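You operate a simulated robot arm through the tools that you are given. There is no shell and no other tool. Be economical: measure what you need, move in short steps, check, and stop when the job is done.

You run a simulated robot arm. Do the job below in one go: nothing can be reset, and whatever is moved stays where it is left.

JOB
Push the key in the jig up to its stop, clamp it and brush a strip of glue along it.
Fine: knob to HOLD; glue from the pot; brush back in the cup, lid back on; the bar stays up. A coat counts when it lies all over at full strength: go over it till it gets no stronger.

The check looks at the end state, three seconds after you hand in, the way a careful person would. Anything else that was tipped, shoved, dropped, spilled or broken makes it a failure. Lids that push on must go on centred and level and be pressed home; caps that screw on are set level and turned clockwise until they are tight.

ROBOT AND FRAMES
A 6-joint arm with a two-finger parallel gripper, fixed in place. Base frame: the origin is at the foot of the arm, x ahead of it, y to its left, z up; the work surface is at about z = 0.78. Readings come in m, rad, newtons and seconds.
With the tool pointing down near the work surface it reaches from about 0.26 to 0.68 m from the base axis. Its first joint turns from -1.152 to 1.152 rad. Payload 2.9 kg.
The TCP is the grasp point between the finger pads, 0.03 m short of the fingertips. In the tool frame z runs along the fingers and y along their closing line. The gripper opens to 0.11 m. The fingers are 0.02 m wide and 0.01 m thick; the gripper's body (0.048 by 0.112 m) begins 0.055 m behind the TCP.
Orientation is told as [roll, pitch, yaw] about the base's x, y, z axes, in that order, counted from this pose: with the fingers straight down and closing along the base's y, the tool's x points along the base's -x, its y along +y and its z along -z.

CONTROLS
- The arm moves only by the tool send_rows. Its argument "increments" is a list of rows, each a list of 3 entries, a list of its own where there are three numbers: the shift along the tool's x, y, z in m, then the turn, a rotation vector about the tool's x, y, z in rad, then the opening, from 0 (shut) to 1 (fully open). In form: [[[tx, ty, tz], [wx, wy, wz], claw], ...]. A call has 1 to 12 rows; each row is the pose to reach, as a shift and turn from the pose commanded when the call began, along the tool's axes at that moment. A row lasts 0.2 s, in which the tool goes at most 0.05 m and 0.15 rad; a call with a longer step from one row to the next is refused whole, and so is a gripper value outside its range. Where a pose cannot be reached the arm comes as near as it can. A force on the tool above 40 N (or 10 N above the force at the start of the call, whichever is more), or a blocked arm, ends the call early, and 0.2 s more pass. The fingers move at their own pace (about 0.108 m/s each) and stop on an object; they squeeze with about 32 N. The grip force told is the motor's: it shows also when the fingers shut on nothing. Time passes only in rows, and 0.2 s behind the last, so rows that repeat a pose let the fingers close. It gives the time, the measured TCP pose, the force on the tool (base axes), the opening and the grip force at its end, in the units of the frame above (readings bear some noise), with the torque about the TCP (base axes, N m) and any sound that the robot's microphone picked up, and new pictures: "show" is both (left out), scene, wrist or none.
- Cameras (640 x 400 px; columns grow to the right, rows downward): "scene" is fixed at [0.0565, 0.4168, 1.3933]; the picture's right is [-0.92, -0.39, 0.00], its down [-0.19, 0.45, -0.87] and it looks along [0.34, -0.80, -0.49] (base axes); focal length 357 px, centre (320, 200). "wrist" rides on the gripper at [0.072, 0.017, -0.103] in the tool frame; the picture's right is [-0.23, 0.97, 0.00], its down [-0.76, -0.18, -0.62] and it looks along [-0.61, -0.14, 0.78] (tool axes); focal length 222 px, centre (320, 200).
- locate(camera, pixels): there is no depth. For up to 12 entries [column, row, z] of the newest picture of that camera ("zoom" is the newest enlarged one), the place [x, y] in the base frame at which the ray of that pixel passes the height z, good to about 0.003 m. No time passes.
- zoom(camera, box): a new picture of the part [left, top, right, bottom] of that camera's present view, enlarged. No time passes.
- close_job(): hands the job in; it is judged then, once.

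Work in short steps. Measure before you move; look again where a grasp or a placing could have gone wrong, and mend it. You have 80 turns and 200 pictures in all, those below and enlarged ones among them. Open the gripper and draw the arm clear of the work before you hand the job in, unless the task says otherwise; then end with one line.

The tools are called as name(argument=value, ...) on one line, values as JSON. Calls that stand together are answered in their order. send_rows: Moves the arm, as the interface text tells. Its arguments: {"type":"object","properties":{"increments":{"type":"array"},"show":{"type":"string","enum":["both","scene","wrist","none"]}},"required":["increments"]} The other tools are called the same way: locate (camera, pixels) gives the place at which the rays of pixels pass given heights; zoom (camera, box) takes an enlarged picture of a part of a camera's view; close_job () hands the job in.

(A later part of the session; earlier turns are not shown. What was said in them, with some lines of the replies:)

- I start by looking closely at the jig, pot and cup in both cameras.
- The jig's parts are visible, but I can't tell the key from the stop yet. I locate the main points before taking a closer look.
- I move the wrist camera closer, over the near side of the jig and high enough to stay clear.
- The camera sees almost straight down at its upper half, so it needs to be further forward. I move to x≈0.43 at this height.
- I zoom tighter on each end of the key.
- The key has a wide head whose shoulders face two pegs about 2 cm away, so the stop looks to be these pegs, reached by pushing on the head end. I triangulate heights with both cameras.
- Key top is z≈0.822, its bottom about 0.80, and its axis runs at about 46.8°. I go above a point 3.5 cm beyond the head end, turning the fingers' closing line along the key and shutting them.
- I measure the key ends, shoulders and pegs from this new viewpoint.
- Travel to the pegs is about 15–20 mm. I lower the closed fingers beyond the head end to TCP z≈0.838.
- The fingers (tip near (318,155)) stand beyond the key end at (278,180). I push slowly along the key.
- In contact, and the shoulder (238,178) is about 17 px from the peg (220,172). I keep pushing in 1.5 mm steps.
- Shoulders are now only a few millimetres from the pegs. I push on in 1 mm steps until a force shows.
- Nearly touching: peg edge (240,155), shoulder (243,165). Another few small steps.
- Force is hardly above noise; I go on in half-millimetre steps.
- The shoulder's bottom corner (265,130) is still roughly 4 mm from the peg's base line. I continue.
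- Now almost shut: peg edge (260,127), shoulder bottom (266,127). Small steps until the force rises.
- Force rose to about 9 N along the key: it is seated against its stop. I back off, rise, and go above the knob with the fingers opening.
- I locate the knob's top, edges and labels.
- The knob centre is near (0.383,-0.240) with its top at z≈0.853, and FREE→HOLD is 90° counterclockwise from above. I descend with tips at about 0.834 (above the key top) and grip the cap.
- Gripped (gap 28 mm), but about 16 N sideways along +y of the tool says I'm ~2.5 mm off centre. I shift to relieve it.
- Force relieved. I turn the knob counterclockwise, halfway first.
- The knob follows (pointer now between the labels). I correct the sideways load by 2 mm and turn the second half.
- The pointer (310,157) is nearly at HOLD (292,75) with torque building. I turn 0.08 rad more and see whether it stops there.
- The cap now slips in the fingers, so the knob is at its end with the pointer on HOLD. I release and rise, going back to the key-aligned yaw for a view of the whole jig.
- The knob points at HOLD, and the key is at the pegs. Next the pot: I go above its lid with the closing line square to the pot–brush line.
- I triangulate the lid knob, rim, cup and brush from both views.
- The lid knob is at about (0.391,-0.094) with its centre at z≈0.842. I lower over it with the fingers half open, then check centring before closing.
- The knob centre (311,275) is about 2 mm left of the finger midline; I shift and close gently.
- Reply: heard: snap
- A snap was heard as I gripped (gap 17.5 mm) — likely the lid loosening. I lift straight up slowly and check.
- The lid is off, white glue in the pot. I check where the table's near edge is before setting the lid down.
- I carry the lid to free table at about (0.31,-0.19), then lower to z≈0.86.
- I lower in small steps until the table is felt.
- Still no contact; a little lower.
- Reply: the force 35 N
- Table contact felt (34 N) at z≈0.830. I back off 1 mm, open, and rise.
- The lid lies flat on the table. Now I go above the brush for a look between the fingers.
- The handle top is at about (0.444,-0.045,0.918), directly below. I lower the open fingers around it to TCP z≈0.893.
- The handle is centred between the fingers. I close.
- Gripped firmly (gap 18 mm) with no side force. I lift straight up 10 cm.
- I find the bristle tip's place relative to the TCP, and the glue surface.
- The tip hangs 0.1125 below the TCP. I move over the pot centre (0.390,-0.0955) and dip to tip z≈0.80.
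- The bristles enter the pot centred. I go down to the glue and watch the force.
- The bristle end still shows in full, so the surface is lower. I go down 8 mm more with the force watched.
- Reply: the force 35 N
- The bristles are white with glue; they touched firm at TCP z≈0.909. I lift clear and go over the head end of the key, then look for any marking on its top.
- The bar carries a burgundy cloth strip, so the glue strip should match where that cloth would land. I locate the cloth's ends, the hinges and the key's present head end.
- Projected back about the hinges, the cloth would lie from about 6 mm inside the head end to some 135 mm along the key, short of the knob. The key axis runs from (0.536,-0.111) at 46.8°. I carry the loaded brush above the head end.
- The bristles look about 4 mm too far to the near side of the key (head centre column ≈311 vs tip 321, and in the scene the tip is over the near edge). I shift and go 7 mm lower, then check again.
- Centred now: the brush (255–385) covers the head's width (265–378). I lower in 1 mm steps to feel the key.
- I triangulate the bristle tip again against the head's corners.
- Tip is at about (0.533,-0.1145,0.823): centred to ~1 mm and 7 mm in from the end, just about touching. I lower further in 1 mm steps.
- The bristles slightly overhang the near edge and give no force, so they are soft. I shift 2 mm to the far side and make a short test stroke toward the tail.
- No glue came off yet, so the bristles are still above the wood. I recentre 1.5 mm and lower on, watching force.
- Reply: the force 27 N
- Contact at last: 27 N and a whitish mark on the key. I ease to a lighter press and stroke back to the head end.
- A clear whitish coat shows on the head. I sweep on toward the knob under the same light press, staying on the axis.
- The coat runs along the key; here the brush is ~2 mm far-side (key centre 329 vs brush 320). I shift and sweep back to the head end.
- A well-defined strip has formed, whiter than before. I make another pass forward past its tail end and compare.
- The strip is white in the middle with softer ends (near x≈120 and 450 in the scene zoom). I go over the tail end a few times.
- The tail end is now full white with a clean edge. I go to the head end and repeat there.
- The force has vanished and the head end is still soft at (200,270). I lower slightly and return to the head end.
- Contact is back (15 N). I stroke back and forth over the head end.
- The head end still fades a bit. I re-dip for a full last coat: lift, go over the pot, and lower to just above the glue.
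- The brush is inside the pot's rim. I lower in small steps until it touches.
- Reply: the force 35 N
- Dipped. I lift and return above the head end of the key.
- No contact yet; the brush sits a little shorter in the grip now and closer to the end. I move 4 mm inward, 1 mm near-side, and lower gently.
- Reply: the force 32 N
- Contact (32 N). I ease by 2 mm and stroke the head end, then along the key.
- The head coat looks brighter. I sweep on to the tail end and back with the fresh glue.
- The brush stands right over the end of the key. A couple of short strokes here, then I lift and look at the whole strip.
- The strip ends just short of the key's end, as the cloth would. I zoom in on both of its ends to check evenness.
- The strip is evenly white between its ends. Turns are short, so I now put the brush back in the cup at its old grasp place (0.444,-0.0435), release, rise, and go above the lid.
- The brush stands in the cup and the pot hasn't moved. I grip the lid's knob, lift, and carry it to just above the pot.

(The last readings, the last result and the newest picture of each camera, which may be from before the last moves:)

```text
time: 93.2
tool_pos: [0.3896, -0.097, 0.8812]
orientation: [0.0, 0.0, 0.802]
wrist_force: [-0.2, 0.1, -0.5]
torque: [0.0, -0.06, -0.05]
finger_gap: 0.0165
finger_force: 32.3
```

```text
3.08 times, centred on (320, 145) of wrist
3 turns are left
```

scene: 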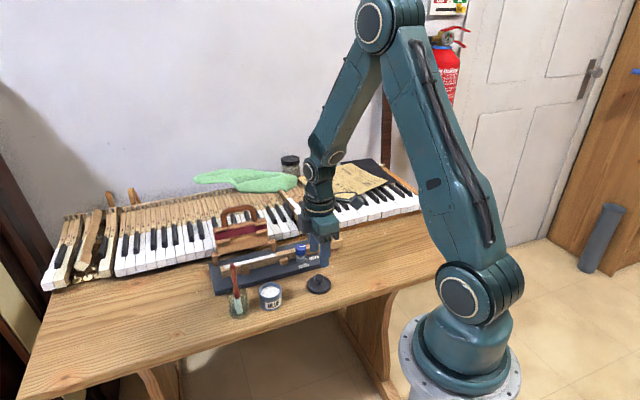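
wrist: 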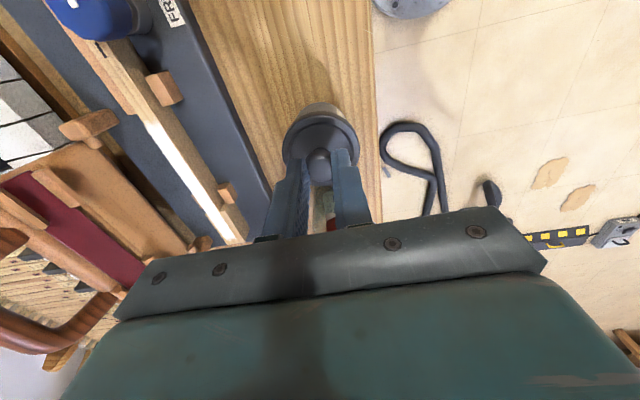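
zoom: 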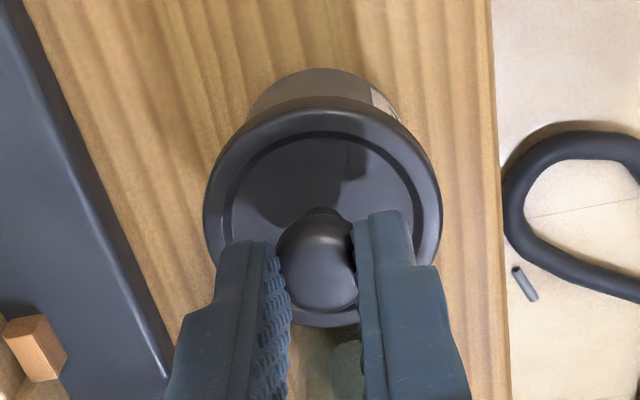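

The lid hangs centred to about 1 mm, 12 mm above its seat. I nudge it, lower and press until the force tells, release, then press the knob's top with shut fingers, and rise.

send_rows(increments=[[[-0.0007, 0.001, 0], [0, 0, 0], 0], [[-0.0007, 0.001, 0.006], [0, 0, 0], 0], [[-0.0007, 0.001, 0.009], [0, 0, 0], 0], [[-0.0007, 0.001, 0.011], [0, 0, 0], 0], [[-0.0007, 0.001, 0.0125], [0, 0, 0], 0], [[-0.0007, 0.001, 0.014], [0, 0, 0], 0], [[-0.0007, 0.001, 0.0155], [0, 0, 0], 0], [[-0.0007, 0.001, 0.017], [0, 0, 0], 0], [[-0.0007, 0.001, 0.0185], [0, 0, 0], 0]], show="none")

zoom(camera="scene", box=[240, 250, 300, 320])

send_rows(increments=[[[0, 0, 0], [0, 0, 0], 0.25], [[0, 0, 0], [0, 0, 0], 0.4], [[0, 0, -0.035], [0, 0, 0], 0.4], [[0, 0, -0.07], [0, 0, 0], 0.3], [[0, 0, -0.07], [0, 0, 0], 0], [[0, 0, -0.07], [0, 0, 0], 0], [[0, 0, -0.07], [0, 0, 0], 0]], show="none")

send_rows(increments=[[[0, 0, 0.03], [0, 0, 0], 0], [[0, 0, 0.043], [0, 0, 0], 0], [[0, 0, 0.046], [0, 0, 0], 0], [[0, 0, 0.048], [0, 0, 0], 0], [[0, 0, 0.05], [0, 0, 0], 0], [[0, 0, 0.052], [0, 0, 0], 0], [[0, 0, 0.054], [0, 0, 0], 0], [[0, 0, 0.056], [0, 0, 0], 0], [[0, 0, 0.058], [0, 0, 0], 0], [[0, 0, 0.06], [0, 0, 0], 0], [[0, 0, 0.062], [0, 0, 0], 0]], show="none")

send_rows(increments=[[[0, 0, -0.03], [0, 0, 0], 0], [[0, 0, -0.07], [0, 0, 0], 0], [[0, 0, -0.11], [0, 0, 0], 0.2], [[0, 0, -0.13], [0, 0, 0], 0.5], [[0, 0, -0.13], [0, 0, 0], 0.5]], show="both")

zoom(camera="scene", box=[205, 230, 305, 330])

zoom(camera="wrist", box=[250, 50, 390, 180])

zoom(camera="scene", box=[250, 265, 290, 315])

```text
time: 94.6
tool_pos: [0.3885, -0.0944, 0.8706]
orientation: [0.001, 0.001, 0.8]
wrist_force: [-4.7, 1.1, 9.9]
torque: [0.04, 0.11, -0.01]
finger_gap: 0.0163
finger_force: 32.1
stopped in row 6: the force on the tool passed its limit at 45 N (the readings are from after the stop); the commanded pose is now the measured one
```

```text
5.71 times, centred on (270, 285) of scene
```

zoom: 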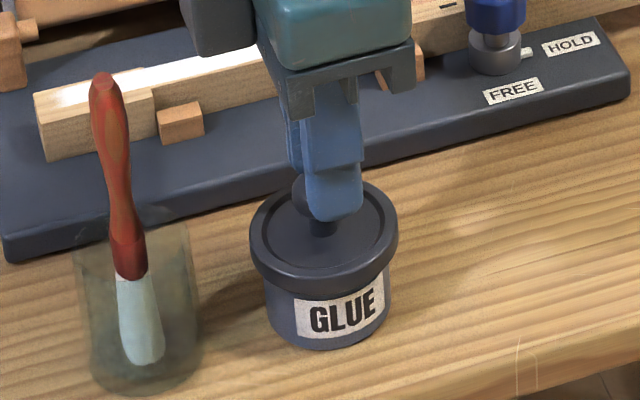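

```text
time: 96.2
tool_pos: [0.3888, -0.096, 0.9405]
orientation: [-0.001, 0.0, 0.799]
wrist_force: [0.3, 0.0, 0.3]
torque: [0.0, -0.01, 0.02]
finger_gap: 0.0
finger_force: 32.1
heard: snap
```

```text
time: 98.6
tool_pos: [0.3896, -0.0955, 0.8785]
orientation: [-0.002, -0.002, 0.802]
wrist_force: [0.8, 0.4, 0.1]
torque: [0.04, -0.02, 0.02]
finger_gap: 0.0
finger_force: 31.7
```

```text
time: 99.8
tool_pos: [0.3905, -0.096, 1.0074]
orientation: [-0.001, 0.0, 0.8]
wrist_force: [-0.6, 0.6, 0.5]
torque: [-0.01, -0.01, 0.01]
finger_gap: 0.0551
finger_force: 0.0
```

scene: 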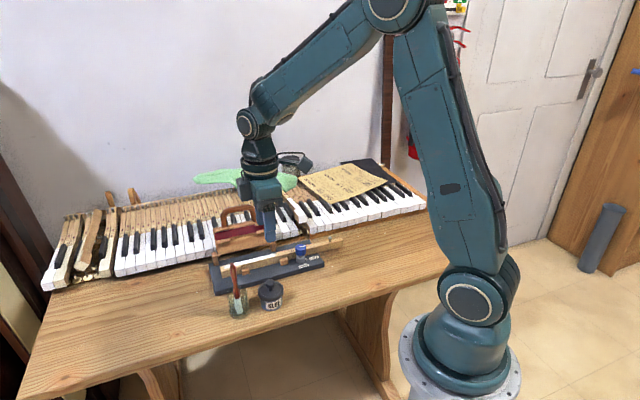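
wrist: 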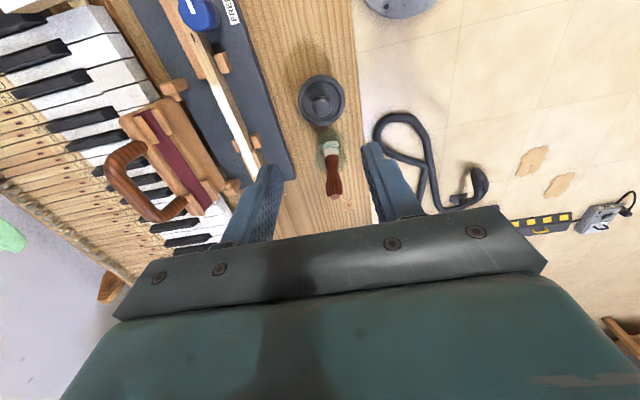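

```text
4.00 times, centred on (255, 280) of scene
```

zoom: 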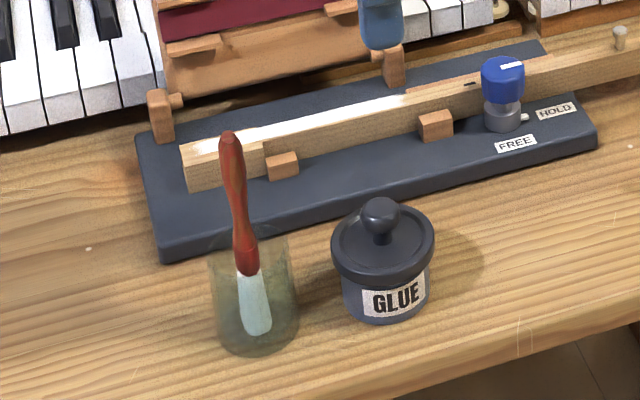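

```text
3.08 times, centred on (320, 115) of wrist
```

zoom: 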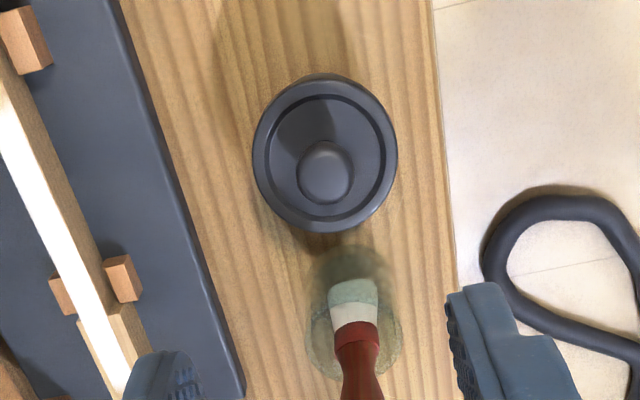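

```text
8.00 times, centred on (270, 290) of scene
2 turns are left
```

zoom: 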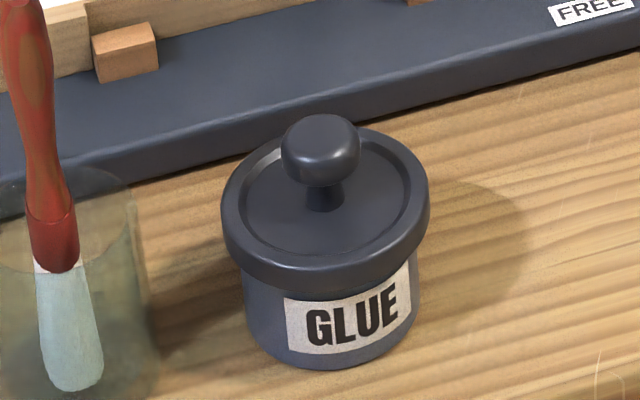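

A snap was heard and the lid looks level, but the shut fingers had not yet reached the knob, so I press it down again until the force limit to be sure it is home, then rise open and clear.

send_rows(increments=[[[0, 0, 0.01], [0, 0, 0], 0], [[0, 0, 0.04], [0, 0, 0], 0], [[0, 0, 0.08], [0, 0, 0], 0], [[0, 0, 0.11], [0, 0, 0], 0], [[0, 0, 0.125], [0, 0, 0], 0], [[0, 0, 0.125], [0, 0, 0], 0]], show="none")

send_rows(increments=[[[0, 0, 0.003], [0, 0, 0], 0], [[0, 0, 0.0045], [0, 0, 0], 0], [[0, 0, 0.006], [0, 0, 0], 0], [[0, 0, 0.0075], [0, 0, 0], 0], [[0, 0, 0.009], [0, 0, 0], 0], [[0, 0, 0.0105], [0, 0, 0], 0], [[0, 0, 0.012], [0, 0, 0], 0], [[0, 0, 0.0135], [0, 0, 0], 0], [[0, 0, 0.015], [0, 0, 0], 0], [[0, 0, 0.0165], [0, 0, 0], 0], [[0, 0, 0.018], [0, 0, 0], 0]], show="none")

send_rows(increments=[[[0, 0, -0.03], [0, 0, 0], 0], [[0, 0, -0.07], [0, 0, 0], 0], [[0, 0, -0.11], [0, 0, 0], 0.3], [[0, 0, -0.15], [0, 0, 0], 0.6], [[0.04, 0, -0.17], [0, 0, 0], 0.6], [[0.08, 0, -0.19], [0, 0, 0], 0.6], [[0.08, 0, -0.19], [0, 0, 0], 0.6]], show="scene")

zoom(camera="scene", box=[250, 265, 290, 315])

zoom(camera="scene", box=[200, 200, 345, 325])

```text
time: 101.2
tool_pos: [0.3896, -0.0965, 0.8841]
orientation: [0.0, 0.0, 0.801]
wrist_force: [-0.2, 0.5, 0.4]
torque: [0.01, -0.03, -0.01]
finger_gap: 0.0
finger_force: 32.0
```

```text
time: 102.7
tool_pos: [0.3894, -0.0964, 0.8754]
orientation: [-0.003, -0.002, 0.803]
wrist_force: [-3.4, 1.6, 10.7]
torque: [0.04, 0.12, 0.01]
finger_gap: 0.0
finger_force: 32.3
stopped in row 7: the force on the tool passed its limit at 44 N (the readings are from after the stop); the commanded pose is now the measured one
```

```text
time: 104.2
tool_pos: [0.3352, -0.1553, 1.0667]
orientation: [-0.005, -0.001, 0.802]
wrist_force: [-0.1, -0.2, -0.2]
torque: [0.0, 0.0, -0.06]
finger_gap: 0.0661
finger_force: 0.0
```

scene: 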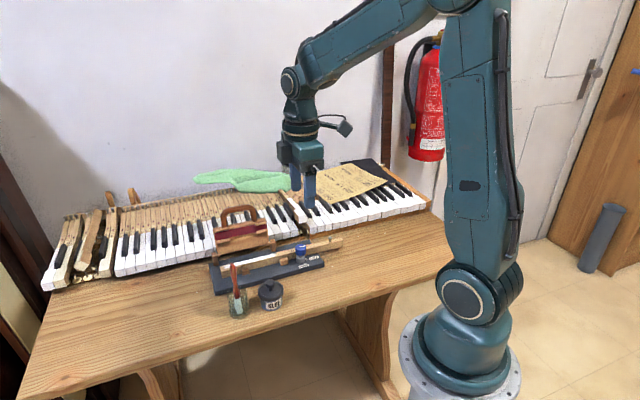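

```text
8.00 times, centred on (270, 290) of scene
```

zoom: 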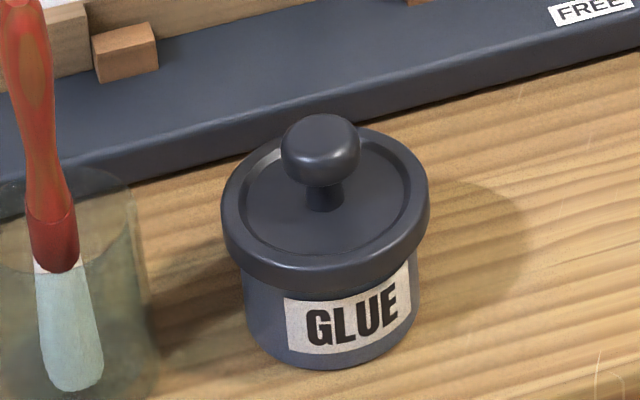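

```text
3.20 times, centred on (272, 262) of scene
1 turns are left
```

zoom: 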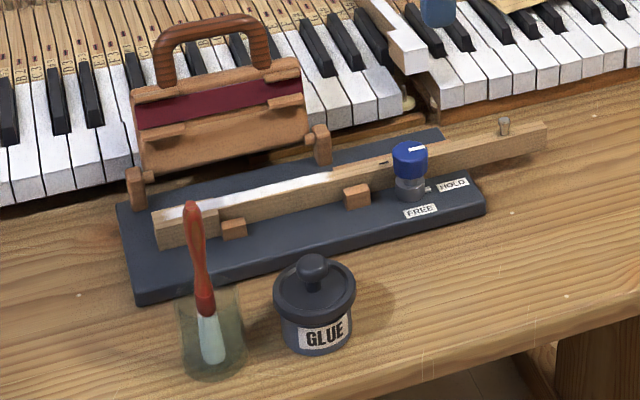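

The lid took 44 N without moving and sits level. The brush is in the cup, the knob on HOLD, the strip white, the bar up and the arm clear, so I hand in.

close_job()

```text
The job is handed in.
```

The job is handed in: the key is against its stop and clamped on HOLD with a full white glue strip along it; the brush is in the cup, the pot lid is pressed on, and the bar is still up.
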